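You operate a simulated robot arm through the tools that you are given. There is no shell and no other tool. Be economical: measure what you need, move in short steps, check, and stop when the job is done.

The job below is to be done with a simulated two-armed robot. You get a single attempt, and the scene is never put back.

## Task
Put the small pot in the inside of the soak tub. Put the black-capped cylinder on the orange tile. Fetch the black-capped pot and set it on the white saucer. Shut the pale flap. Any order will do. Set down upright: small pot, black-capped cylinder, black-capped pot.
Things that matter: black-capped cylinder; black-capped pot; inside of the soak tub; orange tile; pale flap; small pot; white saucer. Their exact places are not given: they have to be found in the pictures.

It is judged by the outcome, as a careful person would: the job done as asked, and still so three seconds after it is handed in. It fails if anything else is knocked over, pushed out of place, dropped, spilled or broken.

## Robot
Two 6-joint arms with fingered hands on one trunk, on a base that drives. Base frame: it is fixed to the floor where the robot stands at the start and does not move with it; the origin is under the middle of the robot, x ahead of it, y to its left, z up; the surface under the hand at the start is at about z = 0.84. Units: m, rad, N and s.
The left shoulder is at the start at [0.05, 0.17, 1.035], the right one opposite. With the tool pointing down near the work surface each hand reaches from about 0.52 to 0.78 m from the robot's upright axis, wherever it stands, measured 20 degrees to its own side. Places, roughly: black-capped cylinder (5x5x9 cm) [0.6, 0.9, 0.9]; black-capped pot (7x7x7 cm) [0.8, 1, 0.9]; inside of the soak tub (26x22 cm) [0.58, 2.68, 0.26]; orange tile (9x6x3 cm) [-0.8, -0.1, 0.9]; pale flap [-6.7, -5, 1]; small pot (6x6x6 cm) [0.6, -0.2, 0.9]; white saucer (10x10x3 cm) [-1.1, -0.8, 0.9]. Payload 3.5 kg a hand.
Tool frame (each hand has its own): the origin (TCP) lies between the finger pads and is the grasp point; the fingertips stand 0.026 m ahead of it; z points along the fingers, y is the line along which they close. Largest opening 0.132 m; the body of the gripper starts 0.073 m behind the TCP. The gripper is a hand of 3 fingers: y runs from the thumb to the fingers, the wrist lies at [0, 0, -0.234] in the tool frame, and closing takes about 1.5 s.
Orientation is that of the tool frame in the base frame, as a unit quaternion [x, y, z, w]. With the fingers straight down and closing along the base's y, the tool's x points along the base's -x, its y along +y and its z along -z.

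## Interface
- The arms move only by the tool arm_command. It takes "left_increments", "right_increments" or both (then of equal length, played together; a hand with none holds still); each is a list that holds one entry, the list of rows, each a list of 7 numbers: the shift along the tool's x, y, z in m, then the turn, a rotation vector about the tool's x, y, z in degrees, then the gripper command, from -1 (shut) to 1 (fully open), values between in proportion. In form: [[[tx, ty, tz, rx, ry, rz, jaw], ...]]. A call has 1 to 8 rows; each row shifts and turns the commanded pose from where the row before left it, along the tool's axes as they then stand. A row lasts 0.2 s, in which the tool goes at most 0.05 m and 0.15 rad; a call with a longer step from one row to the next is refused whole, and so is a gripper value outside its range. Where a pose cannot be reached the arm comes as near as it can. A force on the tool above 40 N (or 10 N above the force at the start of the call, whichever is more), or a blocked arm, ends the call early, and 0.2 s more pass. Each finger travels about 0.153 m/s and halts on what it meets, pressing with about 32 N; the grip force reading is that of the motor and also rises with nothing between the fingers. The clock runs only during rows and for 0.2 s after the last one: add rows that do not move to give the fingers time. It gives the time, the measured TCP pose, the force on the tool (base axes), the opening and the grip force at its end, in the units of the frame above (readings bear some noise), with the torque about the TCP (base axes, N m) and any sound that the robot's microphone picked up.
- Cameras (640 x 400 px; columns grow to the right, rows downward): "scene" is now at [-0.0011, -0.0422, 1.5999]; the picture's right is [-0.75, -0.66, 0.00], its down [-0.62, 0.70, -0.36] and it looks along [0.24, -0.27, -0.93] (base axes); focal length 214 px, centre (320, 200). "left" rides on the left gripper at [-0.062, 0.003, -0.092] in its tool frame; the picture's right is [-0.05, -1.00, 0.00], its down [0.83, -0.04, -0.56] and it looks along [0.55, -0.03, 0.83] (tool axes); focal length 230 px, centre (320, 200). "right" rides on the right gripper at [0.062, 0.003, -0.092] in its tool frame; the picture's right is [-0.05, 1.00, 0.00], its down [-0.83, -0.04, -0.56] and it looks along [-0.55, -0.03, 0.83] (tool axes); focal length 230 px, centre (320, 200).
- get_image(camera): a new picture of that camera. It takes no simulated time.
- slide_trunk(by): slides the trunk up (or, below 0, down) by that many m; the arms and the scene camera ride with it, the base frame stays. It gives what a move gives, with no picture.
- base_move(legs): drives the robot by 1 to 6 legs, each [ahead, left, turn to the left] in m, m and rad, along the robot's own axes; the way and the turn of a leg run together, so that a leg with both is an arc; at most 1.5 m and 3.142 rad a leg. The arms and the cameras ride along, it lands a little off, and it stops where it bumps. It gives what a move gives.
- hand_shape(shape, hand): the hand has 3 fingers and takes this shape, open, in about a second: jaw (thumb against the fingers, like two jaws); tri (thumb and two fingers); tip (a fingertip pinch); poke (one finger out to press); point (the index stretched); flat (the hand flat); cup (the hand cupped); fist (a fist). The gripper value then closes the fingers along that shape, each until it touches; the sizes above hold for jaw. It gives what a move gives, with no picture.
- turn_head(pan, tilt): turns the head with the scene camera to pan (to the left, within 1.501 rad either way) and tilt (down, from -0.506 to 1.204), counted from straight ahead of the robot. It gives what a move gives.
- pixel_to_xyz(camera, pixels): for up to 12 pixels [column, row] of the newest picture of that camera ("zoom" is the newest enlarged one), the place [x, y, z] in the base frame of the surface seen there, good to about 0.003 m. It takes no simulated time.
- zoom(camera, box): a new picture of the part [left, top, right, bottom] of that camera's present view, enlarged. It takes no simulated time.
- finish_job(): hands the job in; it is judged then, once.

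Work in short steps. Measure before you move; look again where a grasp or a placing could have gone wrong, and mend it. You have 110 turns and 92 pictures in all, those below and enlarged ones among them. Open the grippers and draw the arms clear of the work before you hand the job in, unless the task says otherwise; then end with one line.

The tools are called after "Emit:" as name(argument=value, ...) on one line, values as JSON. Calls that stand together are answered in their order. arm_command: Moves the arms, as the interface text tells. Its arguments: {"type":"object","properties":{"left_increments":{"type":"array","items":{"type":"array","items":{"type":"array","items":{"type":"number"}}}},"right_increments":{"type":"array","items":{"type":"array","items":{"type":"array","items":{"type":"number"}}}}},"required":[]} The other tools are called the same way: slide_trunk (by) slides the trunk up or down; hand_shape (shape, hand) gives the hand a shape; base_move (legs) drives the base; turn_head (pan, tilt) turns the head that bears the scene camera; get_image (camera) takes a picture; pixel_to_xyz (camera, pixels) gives the place of the surface under pixels of a picture; zoom (camera, box) takes an enlarged picture of a part of a camera's view; finish_job () hands the job in.

At the start:

```text
clock: 0.0
left_position: [0.3879, 0.4567, 1.1373]
left_tcp_rot: [-0.001, 1.0, 0.0, 0.0]
left_force: [0.0, -0.2, 0.1]
left_torque: [-0.02, -0.01, 0.0]
left_gripper_width: 0.1318
left_gripper_force: 0.1
left_shape: jaw
right_position: [0.5809, 0.0518, 1.1775]
right_tcp_rot: [0.0, 1.0, 0.001, 0.0]
right_force: [0.1, 0.5, 0.0]
right_torque: [0.02, -0.03, 0.0]
right_gripper_width: 0.132
right_gripper_force: 0.2
right_shape: jaw
trunk travel left (down, up): [-0.65, 0.06]
robot x, y, heading: [-0.005, -0.001, 0.002]
head pan, tilt: [-0.85, 1.201]
```

scene: 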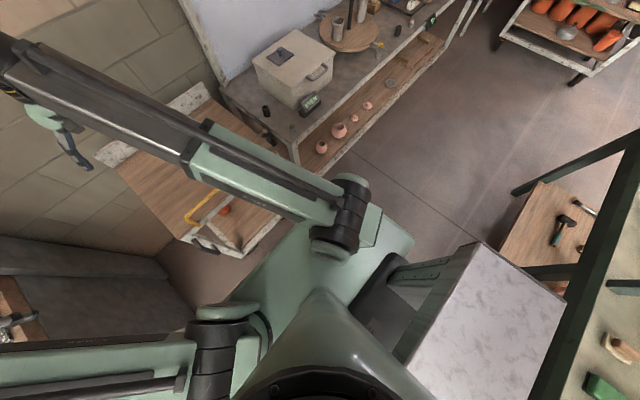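
right: 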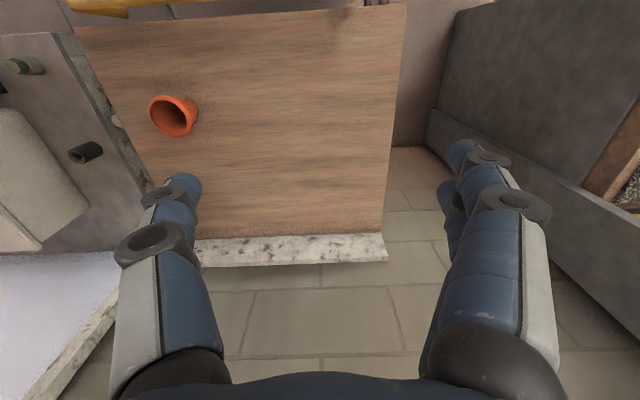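
left: 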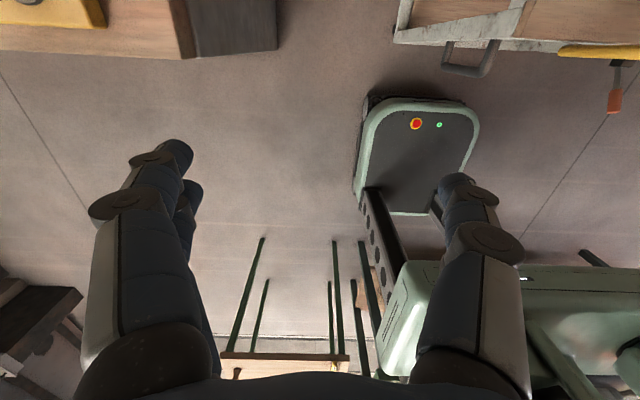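

The right picture shows an orange small pot at about (172,115) on the wooden table. I measure it and look around with the head.

Emit:
pixel_to_xyz(camera="right", pixels=[[172, 115], [190, 105], [160, 125], [172, 133], [240, 150], [90, 152], [300, 245], [400, 20], [90, 40]])

Emit:
turn_head(pan=0.8, tilt=0.6)

Emit:
get_image(camera="scene")

```text
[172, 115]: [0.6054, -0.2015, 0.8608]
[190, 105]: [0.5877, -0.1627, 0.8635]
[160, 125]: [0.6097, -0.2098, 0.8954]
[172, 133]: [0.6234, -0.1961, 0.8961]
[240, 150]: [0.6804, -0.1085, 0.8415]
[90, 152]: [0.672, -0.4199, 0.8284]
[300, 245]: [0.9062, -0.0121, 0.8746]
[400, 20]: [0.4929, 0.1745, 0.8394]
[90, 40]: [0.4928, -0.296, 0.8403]
```

```text
clock: 1.7
left_position: [0.3868, 0.4576, 1.1373]
left_tcp_rot: [0.001, 1.0, 0.0, 0.0]
left_force: [0.5, 0.3, 0.3]
left_torque: [0.02, 0.0, 0.02]
left_gripper_width: 0.1319
left_gripper_force: 0.0
left_shape: jaw
right_position: [0.5802, 0.0506, 1.1788]
right_tcp_rot: [0.0, 1.0, -0.001, 0.0]
right_force: [-0.4, -0.7, 0.6]
right_torque: [0.0, -0.03, 0.02]
right_gripper_width: 0.1321
right_gripper_force: 0.1
right_shape: jaw
trunk travel left (down, up): [-0.65, 0.06]
robot x, y, heading: [0.0031, -0.0031, -0.003]
head pan, tilt: [0.799, 0.6]
```

```text
88 pictures are left
```

scene: 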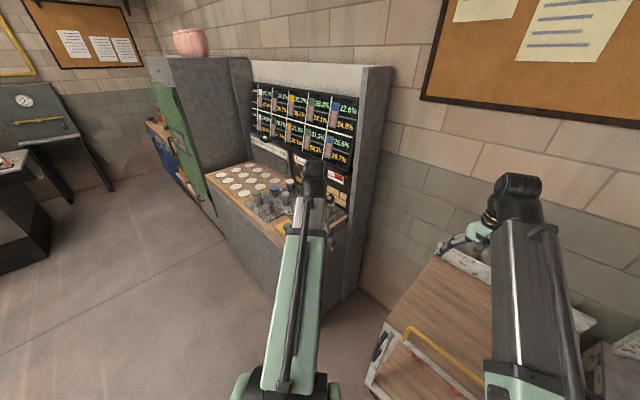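

The console at (290,200) holds jars; I zoom on it and on the area of the tub.

Emit:
zoom(camera="scene", box=[200, 120, 380, 240])

Emit:
zoom(camera="scene", box=[100, 80, 240, 220])

Emit:
turn_head(pan=-1.5, tilt=0.5)

Emit:
get_image(camera="scene")

```text
3.33 times, centred on (290, 180) of scene
```

zoom: 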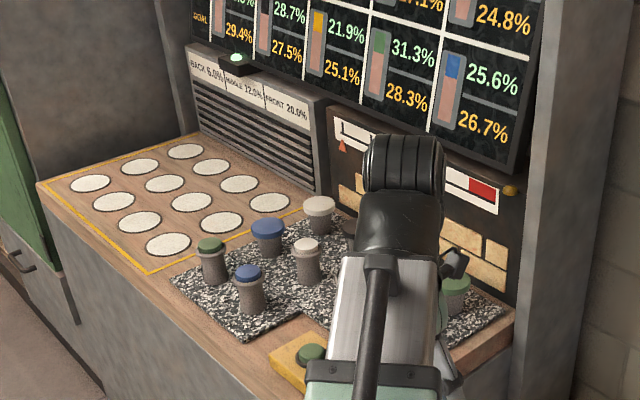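

```text
2.86 times, centred on (170, 150) of scene
```

zoom: 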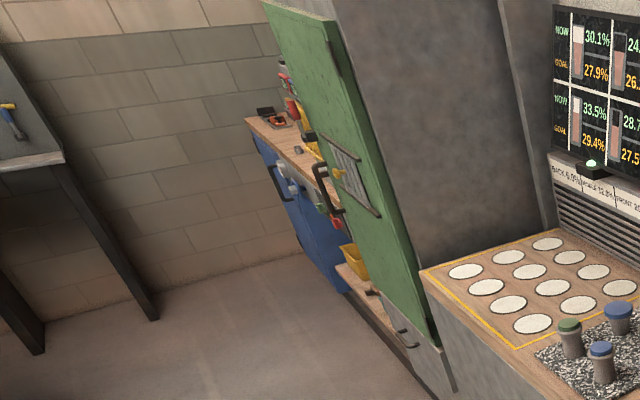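

```text
clock: 3.8
left_position: [0.3866, 0.4569, 1.1379]
left_tcp_rot: [-0.001, 1.0, 0.0, 0.0]
left_force: [0.1, 0.2, 0.9]
left_torque: [-0.01, 0.02, 0.02]
left_gripper_width: 0.1319
left_gripper_force: 0.0
left_shape: jaw
right_position: [0.5801, 0.0519, 1.1785]
right_tcp_rot: [-0.001, 1.0, 0.0, 0.001]
right_force: [0.2, 0.6, -0.9]
right_torque: [-0.01, -0.04, -0.01]
right_gripper_width: 0.132
right_gripper_force: 0.1
right_shape: jaw
trunk travel left (down, up): [-0.65, 0.06]
robot x, y, heading: [-0.0026, 0.0025, -0.003]
head pan, tilt: [-1.499, 0.499]
```

```text
85 pictures are left
```

scene: 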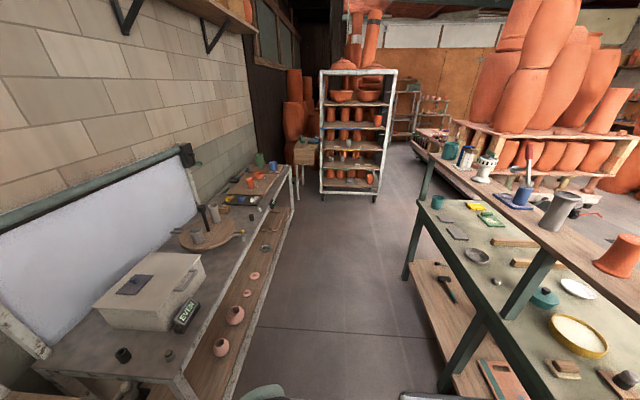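

The console jars are partly hidden by the left arm. First I look more closely at the small pot in the right camera.

Emit:
zoom(camera="right", box=[100, 60, 260, 170])

Emit:
pixel_to_xyz(camera="zoom", pixels=[[290, 150], [205, 195], [250, 165], [300, 290], [375, 220], [200, 150], [390, 150], [330, 300], [320, 230]])

```text
3.64 times, centred on (180, 115) of right
```

zoom: 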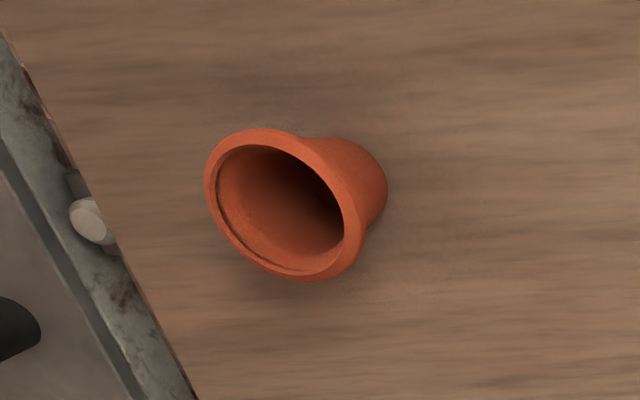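

```text
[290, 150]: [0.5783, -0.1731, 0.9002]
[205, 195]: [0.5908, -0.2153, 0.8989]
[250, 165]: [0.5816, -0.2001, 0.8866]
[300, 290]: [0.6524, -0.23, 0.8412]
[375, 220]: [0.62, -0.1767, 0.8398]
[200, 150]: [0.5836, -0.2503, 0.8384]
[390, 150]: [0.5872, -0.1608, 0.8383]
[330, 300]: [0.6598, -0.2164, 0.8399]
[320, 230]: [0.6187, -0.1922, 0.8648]
```

The pot stands upright at about (0.595, -0.187), rim at z≈0.90. I move the right hand over it.

Emit:
arm_command(right_increments=[[[-0.005, -0.045, 0, 0, 0, 0, 1], [-0.005, -0.048, 0, 0, 0, 0, 1], [-0.005, -0.048, 0, 0, 0, 0, 1], [0, -0.048, 0, 0, 0, 0, 1], [0, -0.048, 0, 0, 0, 0, 1], [0, 0, 0.045, 0, 0, 0, 1], [0, 0, 0.045, 0, 0, 0, 1], [0, 0, 0.04, 0, 0, 0, 1]]])

Emit:
get_image(camera="right")

```text
clock: 5.6
left_position: [0.3875, 0.4569, 1.1379]
left_tcp_rot: [0.0, 1.0, 0.0, 0.0]
left_force: [-0.7, -0.8, 0.2]
left_torque: [-0.02, 0.0, -0.03]
left_gripper_width: 0.132
left_gripper_force: 0.1
left_shape: jaw
right_position: [0.596, -0.1846, 1.047]
right_tcp_rot: [0.0, 1.0, 0.0, 0.0]
right_force: [-0.8, 0.2, -0.8]
right_torque: [-0.02, 0.02, -0.01]
right_gripper_width: 0.1318
right_gripper_force: 0.1
right_shape: jaw
trunk travel left (down, up): [-0.65, 0.06]
robot x, y, heading: [-0.0011, 0.001, 0.001]
head pan, tilt: [-1.499, 0.499]
```

```text
83 pictures are left
```

right: 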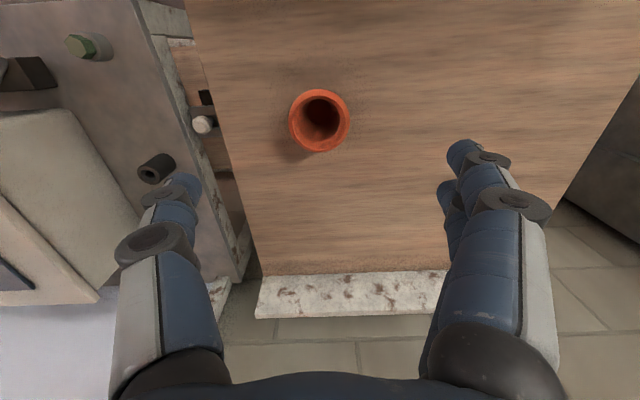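

The pot is centred at x 0.596, y -0.187. I descend to z≈0.878 and close.

Emit:
arm_command(right_increments=[[[0, -0.002, 0.045, 0, 0, 0, 1], [0, 0, 0.045, 0, 0, 0, 1], [0, 0, 0.045, 0, 0, 0, 1], [0, 0, 0.034, 0, 0, 0, 1], [0, 0, 0, 0, 0, 0, 1]]])

Emit:
arm_command(right_increments=[[[0, 0, 0, 0, 0, 0, -1], [0, 0, 0, 0, 0, 0, -1], [0, 0, 0, 0, 0, 0, -1], [0, 0, 0, 0, 0, 0, -1], [0, 0, 0, 0, 0, 0, -1], [0, 0, 0, 0, 0, 0, -1], [0, 0, 0, 0, 0, 0, -1]]])

Emit:
arm_command(right_increments=[[[0, 0, -0.02, 0, 0, 0, -1], [0, 0, -0.04, 0, 0, 0, -1], [0, 0, -0.04, 0, 0, 0, -1], [0, 0, -0.04, 0, 0, 0, -1], [0, 0, -0.04, 0, 0, 0, -1]]])

Emit:
get_image(camera="right")

```text
clock: 6.8
left_position: [0.3877, 0.457, 1.1378]
left_tcp_rot: [0.0, 1.0, 0.0, 0.0]
left_force: [-0.7, -0.3, 1.2]
left_torque: [-0.07, 0.03, -0.02]
left_gripper_width: 0.1321
left_gripper_force: 0.0
left_shape: jaw
right_position: [0.596, -0.1875, 0.8781]
right_tcp_rot: [0.0, 1.0, 0.0, 0.0]
right_force: [-0.4, -0.1, 0.1]
right_torque: [0.01, 0.01, 0.04]
right_gripper_width: 0.1321
right_gripper_force: 0.0
right_shape: jaw
trunk travel left (down, up): [-0.65, 0.06]
robot x, y, heading: [-0.0021, 0.0013, 0.002]
head pan, tilt: [-1.499, 0.499]
```

```text
clock: 8.4
left_position: [0.3867, 0.4565, 1.1381]
left_tcp_rot: [0.0, 1.0, 0.0, 0.0]
left_force: [-0.1, 0.2, -0.6]
left_torque: [-0.01, 0.0, -0.04]
left_gripper_width: 0.1318
left_gripper_force: 0.0
left_shape: jaw
right_position: [0.5973, -0.1874, 0.8786]
right_tcp_rot: [0.0, 1.0, 0.0, 0.0]
right_force: [0.3, -0.5, -0.4]
right_torque: [-0.02, 0.02, -0.02]
right_gripper_width: 0.0358
right_gripper_force: 31.8
right_shape: jaw
trunk travel left (down, up): [-0.65, 0.06]
robot x, y, heading: [-0.0035, 0.0014, -0.005]
head pan, tilt: [-1.499, 0.499]
```

```text
clock: 9.6
left_position: [0.3876, 0.4575, 1.1377]
left_tcp_rot: [0.0, 1.0, -0.001, 0.0]
left_force: [-1.1, 0.0, -0.1]
left_torque: [-0.01, 0.01, 0.02]
left_gripper_width: 0.132
left_gripper_force: 0.1
left_shape: jaw
right_position: [0.5955, -0.1896, 1.0581]
right_tcp_rot: [0.0, 1.0, 0.0, 0.0]
right_force: [-0.2, -0.9, -1.1]
right_torque: [0.01, 0.0, -0.01]
right_gripper_width: 0.0354
right_gripper_force: 31.8
right_shape: jaw
trunk travel left (down, up): [-0.65, 0.06]
robot x, y, heading: [-0.002, -0.0006, 0.001]
head pan, tilt: [-1.499, 0.499]
```

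```text
82 pictures are left
```

right: 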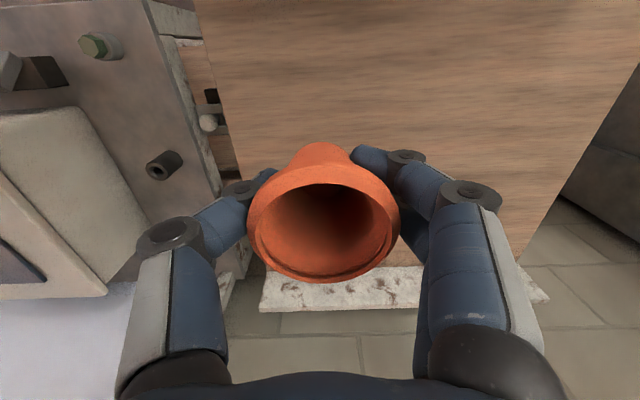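

The pot is held upright. Next I look left to measure the console front, the tub area and driving room.

Emit:
turn_head(pan=1.3, tilt=0.7)

Emit:
get_image(camera="scene")

```text
clock: 12.1
left_position: [0.3885, 0.4558, 1.1389]
left_tcp_rot: [0.0, 1.0, -0.001, 0.0]
left_force: [-0.2, 0.6, 0.0]
left_torque: [0.02, -0.01, 0.03]
left_gripper_width: 0.1317
left_gripper_force: 0.1
left_shape: jaw
right_position: [0.5962, -0.1892, 1.0586]
right_tcp_rot: [0.0, 1.0, 0.001, 0.0]
right_force: [0.2, 0.6, -1.2]
right_torque: [0.01, -0.02, -0.01]
right_gripper_width: 0.0352
right_gripper_force: 31.5
right_shape: jaw
trunk travel left (down, up): [-0.65, 0.06]
robot x, y, heading: [0.0012, -0.0005, 0.005]
head pan, tilt: [1.3, 0.7]
```

```text
81 pictures are left
```

scene: 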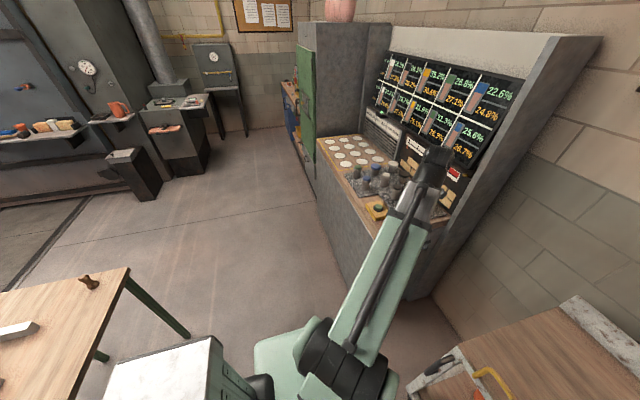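

Emit:
pixel_to_xyz(camera="scene", pixels=[[320, 180], [400, 285], [315, 200], [302, 140], [290, 130], [240, 137], [270, 180], [180, 335], [130, 268], [150, 170], [190, 145], [230, 220]])

Emit:
zoom(camera="scene", box=[240, 60, 340, 200])

```text
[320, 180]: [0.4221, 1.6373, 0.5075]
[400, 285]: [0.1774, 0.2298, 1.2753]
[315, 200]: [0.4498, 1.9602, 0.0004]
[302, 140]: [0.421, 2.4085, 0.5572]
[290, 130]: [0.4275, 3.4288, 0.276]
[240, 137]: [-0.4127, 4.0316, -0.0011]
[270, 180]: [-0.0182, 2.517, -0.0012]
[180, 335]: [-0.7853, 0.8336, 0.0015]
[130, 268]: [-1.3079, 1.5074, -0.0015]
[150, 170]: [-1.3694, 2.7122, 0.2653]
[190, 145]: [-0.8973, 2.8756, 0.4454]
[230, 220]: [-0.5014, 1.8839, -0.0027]
```

```text
2.86 times, centred on (290, 130) of scene
```

zoom: 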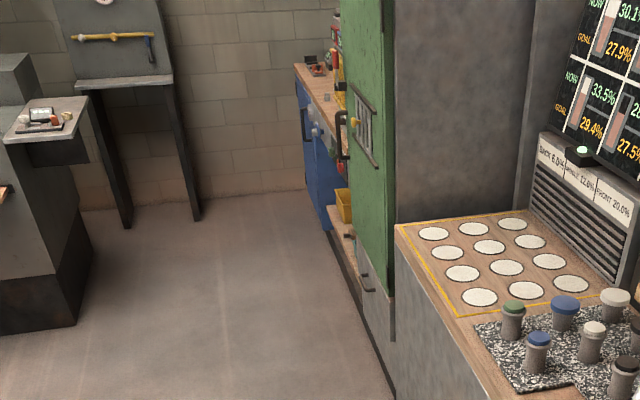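

I measure the pale slab behind the robot at (160,370) to know the rear clearance.

Emit:
pixel_to_xyz(camera="scene", pixels=[[160, 370], [205, 345], [115, 365], [280, 350], [80, 300], [10, 300], [215, 375], [235, 385]])

```text
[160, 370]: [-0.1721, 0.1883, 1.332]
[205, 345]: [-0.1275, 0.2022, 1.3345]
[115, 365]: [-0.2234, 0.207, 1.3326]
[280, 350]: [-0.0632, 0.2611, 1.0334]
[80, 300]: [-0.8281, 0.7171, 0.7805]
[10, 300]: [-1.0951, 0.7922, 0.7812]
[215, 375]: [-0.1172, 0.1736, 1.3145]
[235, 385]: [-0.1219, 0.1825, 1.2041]
```

The front plane is x≈0.42 and the floor from x -0.8 to 0.42 is free. I back up a little and strafe left to about y=2.5.

Emit:
base_move(legs=[[-0.3, 0, 0], [0, 1.3, 0], [0, 1.2, 0]])

Emit:
turn_head(pan=0.2, tilt=0.9)

Emit:
get_image(camera="scene")

```text
clock: 25.9
left_position: [0.1087, 2.9411, 1.1374]
left_tcp_rot: [0.007, 1.0, 0.001, 0.0]
left_force: [0.1, 0.3, 0.3]
left_torque: [-0.02, -0.01, -0.03]
left_gripper_width: 0.1319
left_gripper_force: 0.0
left_shape: jaw
right_position: [0.3058, 2.2901, 1.0577]
right_tcp_rot: [0.008, 1.0, -0.001, 0.0]
right_force: [0.6, 0.7, -0.4]
right_torque: [-0.01, 0.02, -0.03]
right_gripper_width: 0.0354
right_gripper_force: 32.3
right_shape: jaw
trunk travel left (down, up): [-0.65, 0.06]
robot x, y, heading: [-0.2859, 2.4887, -0.016]
head pan, tilt: [1.3, 0.7]
```

```text
clock: 27.3
left_position: [0.1063, 2.9404, 1.1388]
left_tcp_rot: [0.008, 1.0, 0.0, 0.0]
left_force: [0.2, 0.5, 0.5]
left_torque: [-0.03, -0.01, 0.0]
left_gripper_width: 0.1317
left_gripper_force: 0.2
left_shape: jaw
right_position: [0.3059, 2.2909, 1.0571]
right_tcp_rot: [0.008, 1.0, 0.0, -0.001]
right_force: [-0.3, 0.6, -0.9]
right_torque: [0.0, -0.02, 0.01]
right_gripper_width: 0.0353
right_gripper_force: 31.8
right_shape: jaw
trunk travel left (down, up): [-0.65, 0.06]
robot x, y, heading: [-0.2873, 2.4838, -0.014]
head pan, tilt: [0.201, 0.901]
```

```text
79 pictures are left
```

scene: 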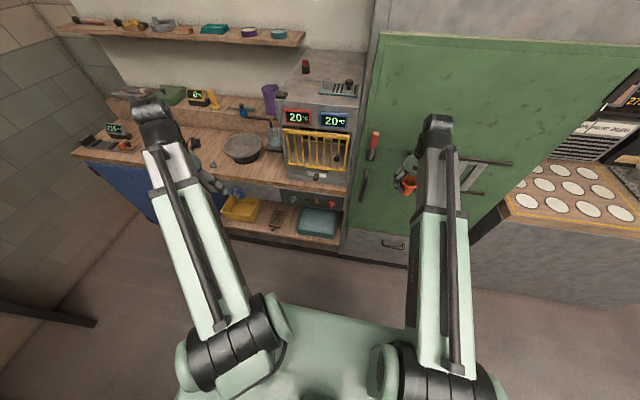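

A teal tub sits on the low shelf at (318,222), beneath the counter. I measure around it and zoom.

Emit:
zoom(camera="scene", box=[210, 130, 370, 260])

Emit:
pixel_to_xyz(camera="scene", pixels=[[318, 222], [302, 212], [336, 214], [300, 234], [335, 236], [318, 200], [346, 180], [345, 190], [285, 235], [290, 195], [340, 245], [250, 187]])

```text
3.08 times, centred on (290, 195) of scene
```

zoom: 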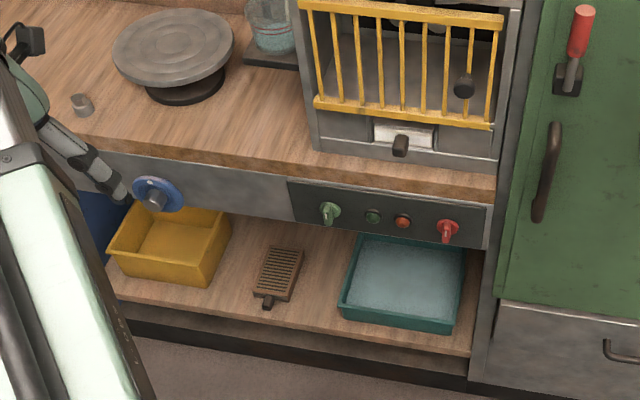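

```text
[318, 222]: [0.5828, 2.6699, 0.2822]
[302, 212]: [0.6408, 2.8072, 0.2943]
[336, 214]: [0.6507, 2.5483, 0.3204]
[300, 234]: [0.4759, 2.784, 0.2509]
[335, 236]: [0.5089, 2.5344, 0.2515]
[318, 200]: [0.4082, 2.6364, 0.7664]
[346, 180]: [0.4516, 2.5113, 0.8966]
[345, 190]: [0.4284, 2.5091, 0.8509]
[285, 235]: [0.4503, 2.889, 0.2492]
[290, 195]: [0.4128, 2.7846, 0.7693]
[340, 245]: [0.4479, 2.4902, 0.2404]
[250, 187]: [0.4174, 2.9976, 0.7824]
```

The tub inner floor is near z 0.26–0.28, rim ~0.32, under a panel at x≈0.41. I strafe left to align the right hand, lower the trunk fully, and look.

Emit:
base_move(legs=[[0, 0.38, 0.016]])

Emit:
slide_trunk(by=-0.65)

Emit:
turn_head(pan=-0.2, tilt=0.5)

Emit:
get_image(camera="scene")

Emit:
get_image(camera="right")

```text
clock: 29.7
left_position: [0.1024, 3.3327, 1.1378]
left_tcp_rot: [-0.002, 1.0, 0.0, 0.0]
left_force: [-0.4, -1.0, 0.0]
left_torque: [-0.02, 0.0, 0.03]
left_gripper_width: 0.1318
left_gripper_force: 0.0
left_shape: jaw
right_position: [0.3123, 2.6864, 1.058]
right_tcp_rot: [-0.002, 1.0, -0.001, 0.0]
right_force: [-0.2, -0.9, -0.7]
right_torque: [-0.01, -0.04, 0.03]
right_gripper_width: 0.0355
right_gripper_force: 31.7
right_shape: jaw
trunk travel left (down, up): [-0.65, 0.06]
robot x, y, heading: [-0.2839, 2.8761, 0.003]
head pan, tilt: [0.201, 0.901]
```

```text
refused: -0.65 is not a number from -0.4 to 0.4
```

```text
clock: 30.6
left_position: [0.1025, 3.3322, 1.139]
left_tcp_rot: [-0.002, 1.0, 0.0, 0.0]
left_force: [0.0, -0.5, -0.8]
left_torque: [-0.03, -0.02, 0.0]
left_gripper_width: 0.1319
left_gripper_force: 0.1
left_shape: jaw
right_position: [0.3128, 2.6851, 1.0581]
right_tcp_rot: [-0.002, 1.0, 0.0, -0.001]
right_force: [0.0, -0.5, -0.3]
right_torque: [0.01, -0.03, -0.02]
right_gripper_width: 0.0354
right_gripper_force: 32.1
right_shape: jaw
trunk travel left (down, up): [-0.65, 0.06]
robot x, y, heading: [-0.2827, 2.872, 0.007]
head pan, tilt: [-0.201, 0.499]
```

```text
77 pictures are left
```

scene: 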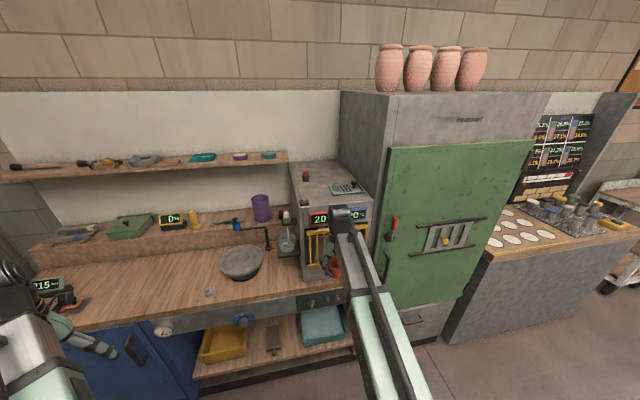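

```text
76 pictures are left
```

right: 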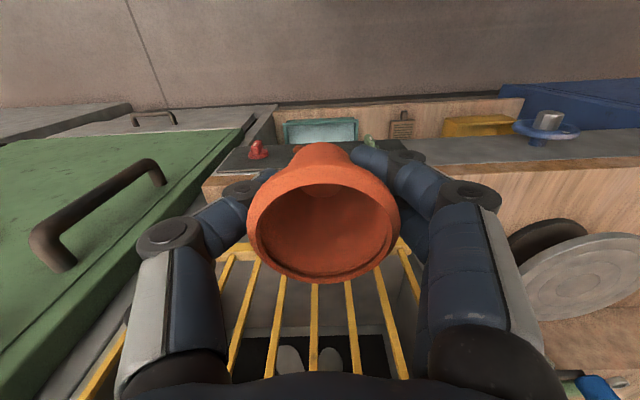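

For clearance from the knobs I back up 8 cm before lowering the trunk.

Emit:
base_move(legs=[[-0.08, 0, 0]])

Emit:
slide_trunk(by=-0.4)

Emit:
slide_trunk(by=-0.24)

Emit:
get_image(camera="scene")

Emit:
get_image(camera="right")

```text
clock: 31.6
left_position: [0.0187, 3.3321, 1.1394]
left_tcp_rot: [-0.002, 1.0, 0.0, 0.001]
left_force: [-0.6, 0.1, -0.5]
left_torque: [-0.03, 0.01, -0.01]
left_gripper_width: 0.1319
left_gripper_force: 0.0
left_shape: jaw
right_position: [0.2311, 2.6871, 1.058]
right_tcp_rot: [-0.002, 1.0, 0.0, 0.001]
right_force: [-1.0, 0.4, -1.4]
right_torque: [-0.02, -0.03, 0.01]
right_gripper_width: 0.0357
right_gripper_force: 31.8
right_shape: jaw
trunk travel left (down, up): [-0.65, 0.06]
robot x, y, heading: [-0.3642, 2.874, 0.007]
head pan, tilt: [-0.201, 0.499]
```

```text
clock: 35.4
left_position: [0.0217, 3.3318, 0.7399]
left_tcp_rot: [-0.003, 1.0, 0.0, 0.0]
left_force: [-0.4, 0.5, 0.1]
left_torque: [-0.02, 0.01, 0.01]
left_gripper_width: 0.1319
left_gripper_force: 0.1
left_shape: jaw
right_position: [0.2323, 2.6871, 0.6575]
right_tcp_rot: [-0.003, 1.0, 0.0, -0.001]
right_force: [-0.2, -0.2, -0.7]
right_torque: [-0.01, 0.01, 0.04]
right_gripper_width: 0.0354
right_gripper_force: 32.1
right_shape: jaw
trunk travel left (down, up): [-0.25, 0.46]
robot x, y, heading: [-0.3625, 2.8726, 0.006]
head pan, tilt: [-0.201, 0.499]
```

```text
clock: 37.9
left_position: [0.0191, 3.332, 0.4977]
left_tcp_rot: [-0.003, 1.0, 0.0, 0.0]
left_force: [0.1, 0.2, -0.2]
left_torque: [0.01, -0.02, -0.01]
left_gripper_width: 0.1319
left_gripper_force: 0.1
left_shape: jaw
right_position: [0.2328, 2.6854, 0.4181]
right_tcp_rot: [-0.003, 1.0, 0.001, 0.001]
right_force: [0.5, -0.2, -1.7]
right_torque: [0.0, 0.01, -0.03]
right_gripper_width: 0.0352
right_gripper_force: 31.7
right_shape: jaw
trunk travel left (down, up): [-0.01, 0.7]
robot x, y, heading: [-0.3636, 2.8736, 0.006]
head pan, tilt: [-0.201, 0.499]
```

```text
75 pictures are left
```

scene: 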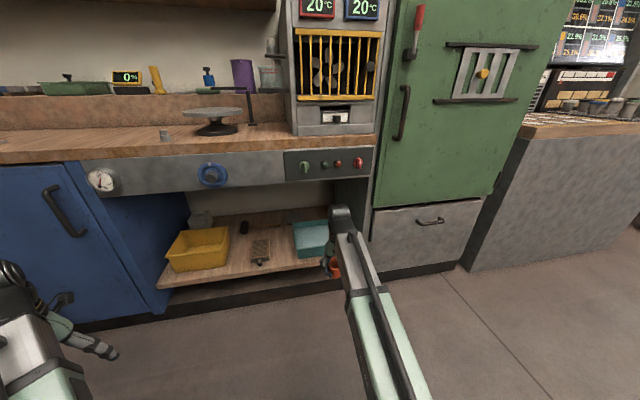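

```text
74 pictures are left
```

right: 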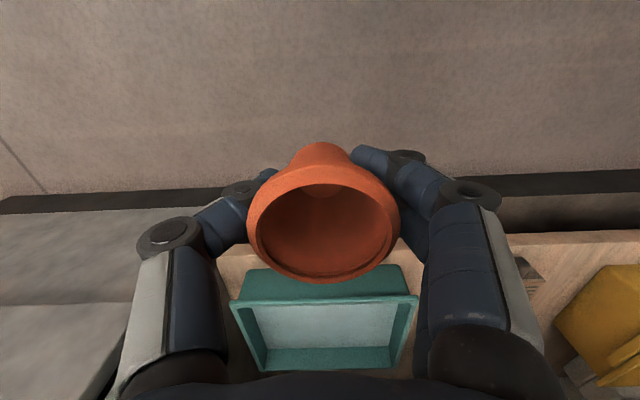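

I measure the panel underside, tub edges, and my own wrist height.

Emit:
pixel_to_xyz(camera="scene", pixels=[[320, 177], [345, 173], [370, 174], [343, 210], [352, 230], [365, 215], [358, 163], [300, 228], [368, 240], [330, 210]])

Emit:
pixel_to_xyz(camera="right", pixels=[[320, 330], [240, 303], [412, 297], [255, 278], [398, 272], [265, 368], [395, 365], [340, 310], [300, 355], [225, 260], [340, 290], [230, 340]])

```text
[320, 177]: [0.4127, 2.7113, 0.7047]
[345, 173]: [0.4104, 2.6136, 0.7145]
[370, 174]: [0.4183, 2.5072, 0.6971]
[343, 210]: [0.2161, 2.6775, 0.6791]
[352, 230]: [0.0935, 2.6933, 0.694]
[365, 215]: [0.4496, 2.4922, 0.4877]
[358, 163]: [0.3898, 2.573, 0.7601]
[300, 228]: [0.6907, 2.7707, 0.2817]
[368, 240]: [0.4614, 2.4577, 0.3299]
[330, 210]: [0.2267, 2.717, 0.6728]
```

```text
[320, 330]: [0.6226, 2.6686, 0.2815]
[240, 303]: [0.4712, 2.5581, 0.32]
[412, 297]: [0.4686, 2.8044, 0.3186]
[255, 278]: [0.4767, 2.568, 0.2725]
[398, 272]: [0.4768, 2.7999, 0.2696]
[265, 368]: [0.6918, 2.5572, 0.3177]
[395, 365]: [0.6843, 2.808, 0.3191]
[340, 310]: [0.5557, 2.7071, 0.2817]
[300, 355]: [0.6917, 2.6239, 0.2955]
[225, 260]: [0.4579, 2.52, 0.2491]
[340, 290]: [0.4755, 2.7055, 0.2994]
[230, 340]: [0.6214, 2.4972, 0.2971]
```

Panel underside is at z≈0.70; my arm top is 0.28 above the TCP. I lower the right TCP by 4.3 cm (pot bottom just above the tub rim) and draw the left hand back, then drive in.

Emit:
arm_command(left_increments=[[[0.03, 0, 0, 0, 0, 0, 1], [0.03, 0, 0, 0, 0, 0, 1], [0.03, 0, 0, 0, 0, 0, 1]]], right_increments=[[[0, 0, 0.015, 0, 0, 0, -1], [0, 0, 0.015, 0, 0, 0, -1], [0, 0, 0.013, 0, 0, 0, -1]]])

Emit:
base_move(legs=[[0.2, 0, 0]])

Emit:
get_image(camera="scene")

Emit:
get_image(camera="right")

```text
clock: 38.7
left_position: [-0.0626, 3.3392, 0.4754]
left_tcp_rot: [-0.003, 1.0, 0.002, 0.002]
left_force: [0.3, 0.7, 0.7]
left_torque: [-0.02, -0.02, -0.02]
left_gripper_width: 0.1319
left_gripper_force: 0.1
left_shape: jaw
left hand out of reach, approached as far as the arm can: row 1, 2, 3
right_position: [0.232, 2.6863, 0.3745]
right_tcp_rot: [-0.002, 1.0, 0.0, 0.001]
right_force: [0.2, 0.1, 0.0]
right_torque: [-0.01, 0.02, 0.02]
right_gripper_width: 0.0356
right_gripper_force: 31.8
right_shape: jaw
trunk travel left (down, up): [-0.01, 0.7]
robot x, y, heading: [-0.3657, 2.8723, 0.01]
head pan, tilt: [-0.201, 0.499]
```

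```text
clock: 40.3
left_position: [0.1345, 3.3393, 0.4763]
left_tcp_rot: [-0.003, 1.0, 0.002, 0.002]
left_force: [0.1, 0.1, -1.0]
left_torque: [-0.04, 0.0, -0.01]
left_gripper_width: 0.1321
left_gripper_force: 0.0
left_shape: jaw
right_position: [0.4288, 2.6866, 0.3747]
right_tcp_rot: [-0.003, 1.0, 0.0, 0.0]
right_force: [0.1, -0.8, -1.5]
right_torque: [-0.02, 0.04, 0.02]
right_gripper_width: 0.0355
right_gripper_force: 31.6
right_shape: jaw
trunk travel left (down, up): [-0.01, 0.7]
robot x, y, heading: [-0.1691, 2.8715, 0.005]
head pan, tilt: [-0.201, 0.499]
```

```text
73 pictures are left
```

scene: 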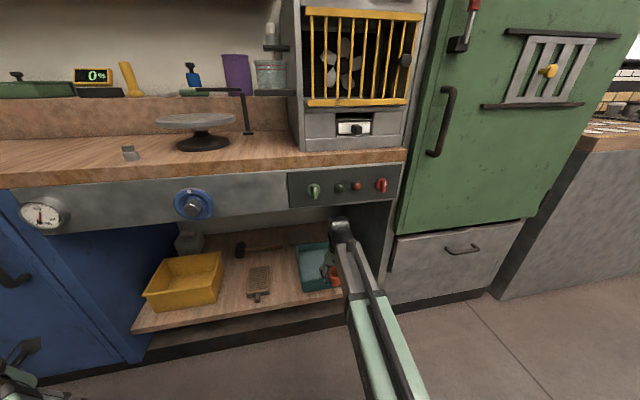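

```text
72 pictures are left
```

right: 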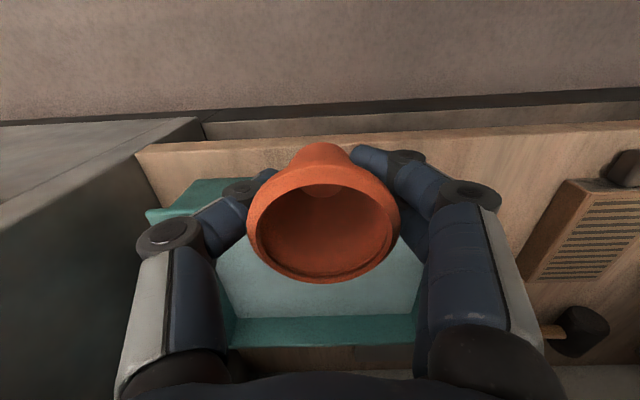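

The arm passes under the panel with clearance; I drive on 0.135 m to bring the pot over the tub middle.

Emit:
base_move(legs=[[0.135, 0, 0]])

Emit:
get_image(camera="right")

```text
clock: 41.6
left_position: [0.2709, 3.3401, 0.4752]
left_tcp_rot: [-0.002, 1.0, 0.002, 0.002]
left_force: [-0.3, -0.2, -0.6]
left_torque: [-0.01, -0.02, -0.03]
left_gripper_width: 0.1318
left_gripper_force: 0.1
left_shape: jaw
right_position: [0.5658, 2.6877, 0.3748]
right_tcp_rot: [-0.002, 1.0, 0.0, 0.0]
right_force: [-0.1, 1.0, -1.5]
right_torque: [-0.01, 0.02, 0.01]
right_gripper_width: 0.0355
right_gripper_force: 32.4
right_shape: jaw
trunk travel left (down, up): [-0.01, 0.7]
robot x, y, heading: [-0.0333, 2.8743, 0.004]
head pan, tilt: [-0.201, 0.499]
```

```text
71 pictures are left
```

right: 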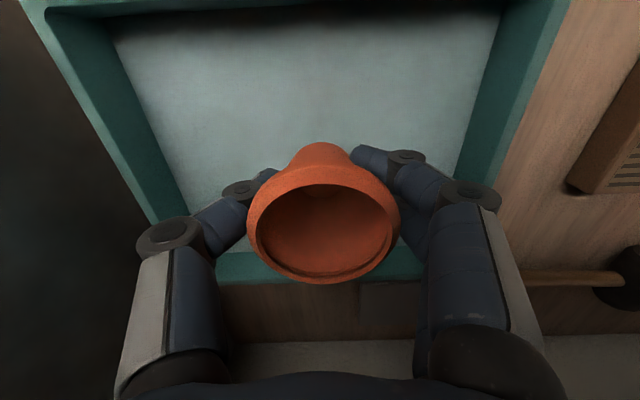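

The pot is over the tub interior. I lower 5 cm, then creep by small steps watching the force.

Emit:
arm_command(right_increments=[[[0, 0, 0.02, 0, 0, 0, -1], [0, 0, 0.02, 0, 0, 0, -1], [0, 0, 0.01, 0, 0, 0, -1]]])

Emit:
arm_command(right_increments=[[[0, 0, 0.003, 0, 0, 0, -1], [0, 0, 0.003, 0, 0, 0, -1]]])

Emit:
arm_command(right_increments=[[[0, 0, 0.003, 0, 0, 0, -1], [0, 0, 0.003, 0, 0, 0, -1]]])

Emit:
arm_command(right_increments=[[[0, 0, 0.003, 0, 0, 0, -1], [0, 0, 0.003, 0, 0, 0, -1]]])

```text
clock: 42.4
left_position: [0.2716, 3.3396, 0.4767]
left_tcp_rot: [-0.002, 1.0, 0.001, 0.002]
left_force: [-0.6, 0.0, -0.2]
left_torque: [0.0, 0.03, 0.01]
left_gripper_width: 0.1317
left_gripper_force: 0.1
left_shape: jaw
right_position: [0.5637, 2.6865, 0.3238]
right_tcp_rot: [-0.002, 1.0, 0.0, 0.0]
right_force: [-0.4, -0.8, -0.1]
right_torque: [-0.03, 0.0, -0.02]
right_gripper_width: 0.0356
right_gripper_force: 32.1
right_shape: jaw
trunk travel left (down, up): [-0.01, 0.7]
robot x, y, heading: [-0.0319, 2.8767, 0.008]
head pan, tilt: [-0.201, 0.499]
```

```text
clock: 43.0
left_position: [0.2722, 3.3402, 0.4761]
left_tcp_rot: [-0.002, 1.0, 0.002, 0.002]
left_force: [-0.1, -0.5, -0.2]
left_torque: [0.0, -0.01, -0.01]
left_gripper_width: 0.132
left_gripper_force: 0.0
left_shape: jaw
right_position: [0.5655, 2.687, 0.319]
right_tcp_rot: [-0.002, 1.0, -0.001, 0.001]
right_force: [-0.3, 0.2, -0.9]
right_torque: [0.0, 0.01, 0.0]
right_gripper_width: 0.0354
right_gripper_force: 32.4
right_shape: jaw
trunk travel left (down, up): [-0.01, 0.7]
robot x, y, heading: [-0.03, 2.8741, 0.0]
head pan, tilt: [-0.201, 0.499]
```

```text
clock: 43.6
left_position: [0.2712, 3.3391, 0.4757]
left_tcp_rot: [-0.002, 1.0, 0.002, 0.001]
left_force: [0.0, -1.1, 0.5]
left_torque: [0.01, 0.02, -0.01]
left_gripper_width: 0.132
left_gripper_force: 0.1
left_shape: jaw
right_position: [0.5644, 2.6863, 0.3121]
right_tcp_rot: [-0.001, 1.0, 0.0, 0.0]
right_force: [-0.2, -0.1, -1.7]
right_torque: [-0.01, -0.03, 0.01]
right_gripper_width: 0.0355
right_gripper_force: 31.9
right_shape: jaw
trunk travel left (down, up): [-0.01, 0.7]
robot x, y, heading: [-0.0313, 2.8756, 0.003]
head pan, tilt: [-0.201, 0.499]
```

```text
clock: 44.2
left_position: [0.2704, 3.3402, 0.4759]
left_tcp_rot: [-0.002, 1.0, 0.002, 0.002]
left_force: [-0.6, -0.2, -0.4]
left_torque: [0.0, 0.04, -0.01]
left_gripper_width: 0.1318
left_gripper_force: 0.0
left_shape: jaw
right_position: [0.5651, 2.6859, 0.3061]
right_tcp_rot: [-0.002, 1.0, 0.001, 0.0]
right_force: [-0.1, 0.2, -0.6]
right_torque: [0.02, 0.01, 0.02]
right_gripper_width: 0.0356
right_gripper_force: 32.4
right_shape: jaw
trunk travel left (down, up): [-0.01, 0.7]
robot x, y, heading: [-0.0309, 2.8737, 0.005]
head pan, tilt: [-0.201, 0.499]
```

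No contact yet (so it is water above the floor; bottom ≈0.267). I keep creeping.

Emit:
arm_command(right_increments=[[[0, 0, 0.002, 0, 0, 0, -1], [0, 0, 0.002, 0, 0, 0, -1]]])

Emit:
arm_command(right_increments=[[[0, 0, 0.002, 0, 0, 0, -1], [0, 0, 0.002, 0, 0, 0, -1]]])

```text
clock: 44.8
left_position: [0.2712, 3.34, 0.4765]
left_tcp_rot: [-0.002, 1.0, 0.002, 0.001]
left_force: [0.2, 0.4, -0.6]
left_torque: [-0.03, -0.04, -0.02]
left_gripper_width: 0.1319
left_gripper_force: 0.0
left_shape: jaw
right_position: [0.5646, 2.6876, 0.3011]
right_tcp_rot: [-0.002, 1.0, 0.0, 0.0]
right_force: [-0.2, -0.1, -0.6]
right_torque: [0.03, 0.01, 0.02]
right_gripper_width: 0.0353
right_gripper_force: 32.0
right_shape: jaw
trunk travel left (down, up): [-0.01, 0.7]
robot x, y, heading: [-0.0338, 2.8723, 0.001]
head pan, tilt: [-0.201, 0.499]
```

```text
clock: 45.4
left_position: [0.2716, 3.3398, 0.4761]
left_tcp_rot: [-0.002, 1.0, 0.001, 0.002]
left_force: [0.7, -0.5, -0.8]
left_torque: [0.0, 0.02, -0.06]
left_gripper_width: 0.1322
left_gripper_force: 0.1
left_shape: jaw
right_position: [0.5635, 2.6878, 0.298]
right_tcp_rot: [-0.002, 1.0, 0.0, 0.0]
right_force: [-0.3, 0.2, -0.8]
right_torque: [-0.01, -0.01, 0.0]
right_gripper_width: 0.0355
right_gripper_force: 31.8
right_shape: jaw
trunk travel left (down, up): [-0.01, 0.7]
robot x, y, heading: [-0.0294, 2.8771, 0.002]
head pan, tilt: [-0.201, 0.499]
```

Emit:
arm_command(right_increments=[[[0, 0, 0.002, 0, 0, 0, -1], [0, 0, 0.002, 0, 0, 0, -1]]])

Emit:
arm_command(right_increments=[[[0, 0, 0.002, 0, 0, 0, -1], [0, 0, 0, 0, 0, 0, -1]]])

```text
clock: 46.0
left_position: [0.2717, 3.341, 0.4758]
left_tcp_rot: [-0.002, 1.0, 0.002, 0.001]
left_force: [-0.6, -0.4, 0.7]
left_torque: [0.02, -0.02, -0.04]
left_gripper_width: 0.1321
left_gripper_force: 0.0
left_shape: jaw
right_position: [0.5652, 2.6869, 0.2942]
right_tcp_rot: [-0.002, 1.0, 0.001, 0.0]
right_force: [0.6, 0.0, -0.9]
right_torque: [0.01, -0.02, 0.01]
right_gripper_width: 0.0355
right_gripper_force: 32.1
right_shape: jaw
trunk travel left (down, up): [-0.01, 0.7]
robot x, y, heading: [-0.0344, 2.8736, 0.009]
head pan, tilt: [-0.201, 0.499]
```

```text
clock: 46.6
left_position: [0.2704, 3.3402, 0.4753]
left_tcp_rot: [-0.002, 1.0, 0.002, 0.002]
left_force: [0.0, 0.4, 0.0]
left_torque: [-0.02, 0.0, 0.0]
left_gripper_width: 0.1322
left_gripper_force: 0.0
left_shape: jaw
right_position: [0.5642, 2.6873, 0.2928]
right_tcp_rot: [-0.002, 1.0, 0.0, 0.0]
right_force: [-1.1, 0.2, -1.1]
right_torque: [-0.02, 0.01, 0.02]
right_gripper_width: 0.0354
right_gripper_force: 32.0
right_shape: jaw
trunk travel left (down, up): [-0.01, 0.7]
robot x, y, heading: [-0.03, 2.8761, 0.005]
head pan, tilt: [-0.201, 0.499]
```

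Still no contact at bottom ≈0.254; the shelf is at 0.249, so contact is near.

Emit:
arm_command(right_increments=[[[0, 0, 0.002, 0, 0, 0, -1], [0, 0, 0, 0, 0, 0, -1]]])

Emit:
arm_command(right_increments=[[[0, 0, 0.002, 0, 0, 0, -1], [0, 0, 0, 0, 0, 0, -1]]])

Emit:
get_image(camera="right")

```text
clock: 47.2
left_position: [0.2716, 3.3398, 0.4757]
left_tcp_rot: [-0.002, 1.0, 0.002, 0.002]
left_force: [0.4, -0.2, 1.0]
left_torque: [0.04, 0.0, 0.0]
left_gripper_width: 0.132
left_gripper_force: 0.0
left_shape: jaw
right_position: [0.5632, 2.6859, 0.2924]
right_tcp_rot: [-0.001, 1.0, 0.0, 0.0]
right_force: [-0.4, 0.3, 3.6]
right_torque: [0.04, -0.04, 0.0]
right_gripper_width: 0.0358
right_gripper_force: 31.9
right_shape: jaw
trunk travel left (down, up): [-0.01, 0.7]
robot x, y, heading: [-0.0341, 2.8773, 0.004]
head pan, tilt: [-0.201, 0.499]
```

```text
clock: 47.8
left_position: [0.2711, 3.3407, 0.4763]
left_tcp_rot: [-0.001, 1.0, 0.002, 0.001]
left_force: [-0.5, -0.7, 0.1]
left_torque: [0.02, -0.05, 0.01]
left_gripper_width: 0.1318
left_gripper_force: 0.1
left_shape: jaw
right_position: [0.5647, 2.6878, 0.2895]
right_tcp_rot: [-0.002, 1.0, 0.0, 0.001]
right_force: [-1.5, -1.5, 16.0]
right_torque: [0.02, 0.02, 0.04]
right_gripper_width: 0.0362
right_gripper_force: 32.5
right_shape: jaw
trunk travel left (down, up): [-0.01, 0.7]
robot x, y, heading: [-0.0329, 2.8754, 0.002]
head pan, tilt: [-0.201, 0.499]
```

```text
70 pictures are left
```

right: 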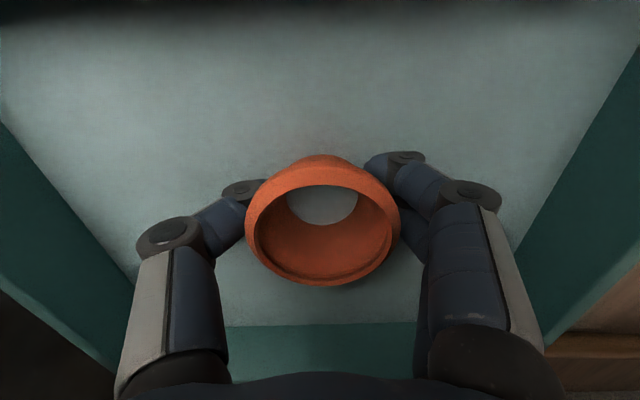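

Contact (16 N) with the floor. I ease off 2 mm, open gradually and rise.

Emit:
arm_command(right_increments=[[[0, 0, -0.002, 0, 0, 0, -1], [0, 0, 0, 0, 0, 0, -0.3], [0, 0, 0, 0, 0, 0, -0.1], [0, 0, 0, 0, 0, 0, 0.2], [0, 0, 0, 0, 0, 0, 0.5], [0, 0, 0, 0, 0, 0, 0.5]]])

Emit:
arm_command(right_increments=[[[0, 0, -0.015, 0, 0, 0, 0.5], [0, 0, -0.02, 0, 0, 0, 0.5], [0, 0, -0.03, 0, 0, 0, 0.5], [0, 0, -0.02, 0, 0, 0, 0.5]]])

Emit:
get_image(camera="right")

```text
clock: 49.2
left_position: [0.2702, 3.3409, 0.4765]
left_tcp_rot: [-0.002, 1.0, 0.002, 0.002]
left_force: [0.9, 0.5, 0.4]
left_torque: [0.0, 0.0, 0.03]
left_gripper_width: 0.1318
left_gripper_force: 0.1
left_shape: jaw
right_position: [0.565, 2.6875, 0.2901]
right_tcp_rot: [-0.002, 1.0, 0.0, 0.0]
right_force: [0.3, -0.9, 0.5]
right_torque: [-0.02, 0.0, -0.02]
right_gripper_width: 0.0988
right_gripper_force: 0.0
right_shape: jaw
trunk travel left (down, up): [-0.01, 0.7]
robot x, y, heading: [-0.0314, 2.8734, 0.003]
head pan, tilt: [-0.201, 0.499]
```

```text
clock: 50.2
left_position: [0.2699, 3.3411, 0.4757]
left_tcp_rot: [-0.001, 1.0, 0.002, 0.002]
left_force: [-0.2, 0.4, -0.4]
left_torque: [-0.03, 0.01, -0.06]
left_gripper_width: 0.1316
left_gripper_force: 0.1
left_shape: jaw
right_position: [0.5657, 2.6866, 0.3742]
right_tcp_rot: [-0.002, 1.0, 0.0, 0.0]
right_force: [-0.5, -0.8, -0.7]
right_torque: [0.01, -0.02, 0.03]
right_gripper_width: 0.0985
right_gripper_force: 0.1
right_shape: jaw
trunk travel left (down, up): [-0.01, 0.7]
robot x, y, heading: [-0.0298, 2.8743, 0.006]
head pan, tilt: [-0.201, 0.499]
```

```text
69 pictures are left
```

right: 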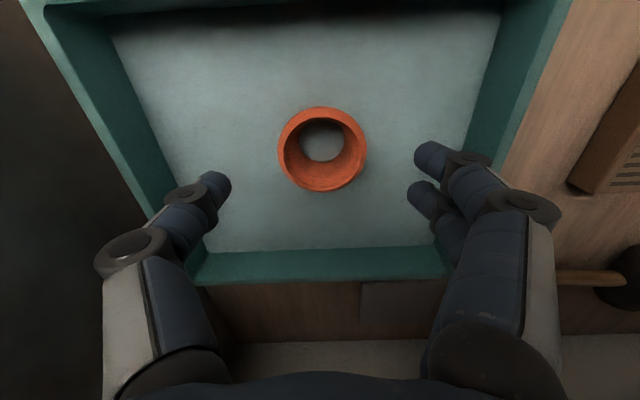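

The pot stands upright in the tub. Fingertips (0.348) clear pot and rim, so I back out and raise the trunk.

Emit:
base_move(legs=[[-0.36, 0, 0]])

Emit:
slide_trunk(by=0.4)

Emit:
slide_trunk(by=0.24)

Emit:
base_move(legs=[[0, -1.3, 0], [0, -0.9, 0]])

Emit:
turn_head(pan=0.3, tilt=0.7)

Emit:
get_image(camera="scene")

```text
clock: 52.5
left_position: [-0.0701, 3.3363, 0.4759]
left_tcp_rot: [-0.001, 1.0, 0.002, 0.002]
left_force: [0.3, 0.1, -0.1]
left_torque: [0.01, -0.02, 0.0]
left_gripper_width: 0.1317
left_gripper_force: 0.1
left_shape: jaw
right_position: [0.2225, 2.6816, 0.3744]
right_tcp_rot: [-0.001, 1.0, -0.001, 0.001]
right_force: [-0.2, 0.5, -0.3]
right_torque: [-0.01, 0.01, -0.01]
right_gripper_width: 0.0986
right_gripper_force: 0.1
right_shape: jaw
trunk travel left (down, up): [-0.01, 0.7]
robot x, y, heading: [-0.3722, 2.8718, 0.003]
head pan, tilt: [-0.201, 0.499]
stopped in leg 1: the robot was blocked; the commanded pose is now the measured one
```

```text
clock: 56.4
left_position: [-0.07, 3.3369, 0.876]
left_tcp_rot: [-0.001, 1.0, 0.001, 0.002]
left_force: [0.0, 0.3, -0.6]
left_torque: [-0.01, -0.02, 0.0]
left_gripper_width: 0.1319
left_gripper_force: 0.1
left_shape: jaw
right_position: [0.2223, 2.6818, 0.7741]
right_tcp_rot: [-0.001, 1.0, -0.001, 0.0]
right_force: [1.4, -0.3, -0.4]
right_torque: [-0.01, 0.02, 0.01]
right_gripper_width: 0.0989
right_gripper_force: 0.1
right_shape: jaw
trunk travel left (down, up): [-0.41, 0.3]
robot x, y, heading: [-0.3729, 2.8736, 0.001]
head pan, tilt: [-0.201, 0.499]
```

```text
clock: 58.9
left_position: [-0.0704, 3.3363, 1.1152]
left_tcp_rot: [-0.001, 1.0, 0.002, 0.002]
left_force: [-0.3, 0.5, -0.1]
left_torque: [0.0, 0.0, 0.0]
left_gripper_width: 0.1319
left_gripper_force: 0.1
left_shape: jaw
right_position: [0.2226, 2.6816, 1.0152]
right_tcp_rot: [0.0, 1.0, 0.0, 0.0]
right_force: [0.5, -0.3, -0.4]
right_torque: [-0.02, -0.01, -0.01]
right_gripper_width: 0.0987
right_gripper_force: 0.0
right_shape: jaw
trunk travel left (down, up): [-0.65, 0.06]
robot x, y, heading: [-0.3718, 2.8762, 0.008]
head pan, tilt: [-0.201, 0.499]
```

```text
clock: 69.9
left_position: [-0.0495, 1.1073, 1.115]
left_tcp_rot: [-0.013, 1.0, 0.002, 0.001]
left_force: [0.0, -0.3, 0.6]
left_torque: [0.03, 0.01, -0.01]
left_gripper_width: 0.1318
left_gripper_force: 0.1
left_shape: jaw
right_position: [0.2614, 0.4607, 1.0132]
right_tcp_rot: [-0.013, 1.0, -0.001, 0.0]
right_force: [0.0, 1.1, 0.6]
right_torque: [0.01, -0.02, 0.02]
right_gripper_width: 0.0986
right_gripper_force: 0.0
right_shape: jaw
trunk travel left (down, up): [-0.65, 0.06]
robot x, y, heading: [-0.3416, 0.6349, 0.028]
head pan, tilt: [-0.201, 0.499]
```

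```text
clock: 70.8
left_position: [-0.0492, 1.1084, 1.1171]
left_tcp_rot: [-0.014, 1.0, 0.003, 0.002]
left_force: [0.6, -0.1, -0.2]
left_torque: [0.03, -0.02, -0.01]
left_gripper_width: 0.1319
left_gripper_force: 0.1
left_shape: jaw
right_position: [0.2609, 0.4608, 1.0136]
right_tcp_rot: [-0.013, 1.0, 0.0, 0.0]
right_force: [-0.2, -0.3, 0.4]
right_torque: [0.03, 0.0, 0.0]
right_gripper_width: 0.0985
right_gripper_force: 0.0
right_shape: jaw
trunk travel left (down, up): [-0.65, 0.06]
robot x, y, heading: [-0.3427, 0.6329, 0.025]
head pan, tilt: [0.3, 0.7]
```

```text
68 pictures are left
```

scene: 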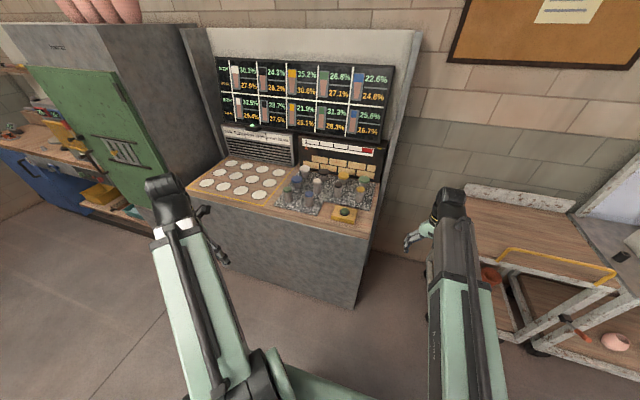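

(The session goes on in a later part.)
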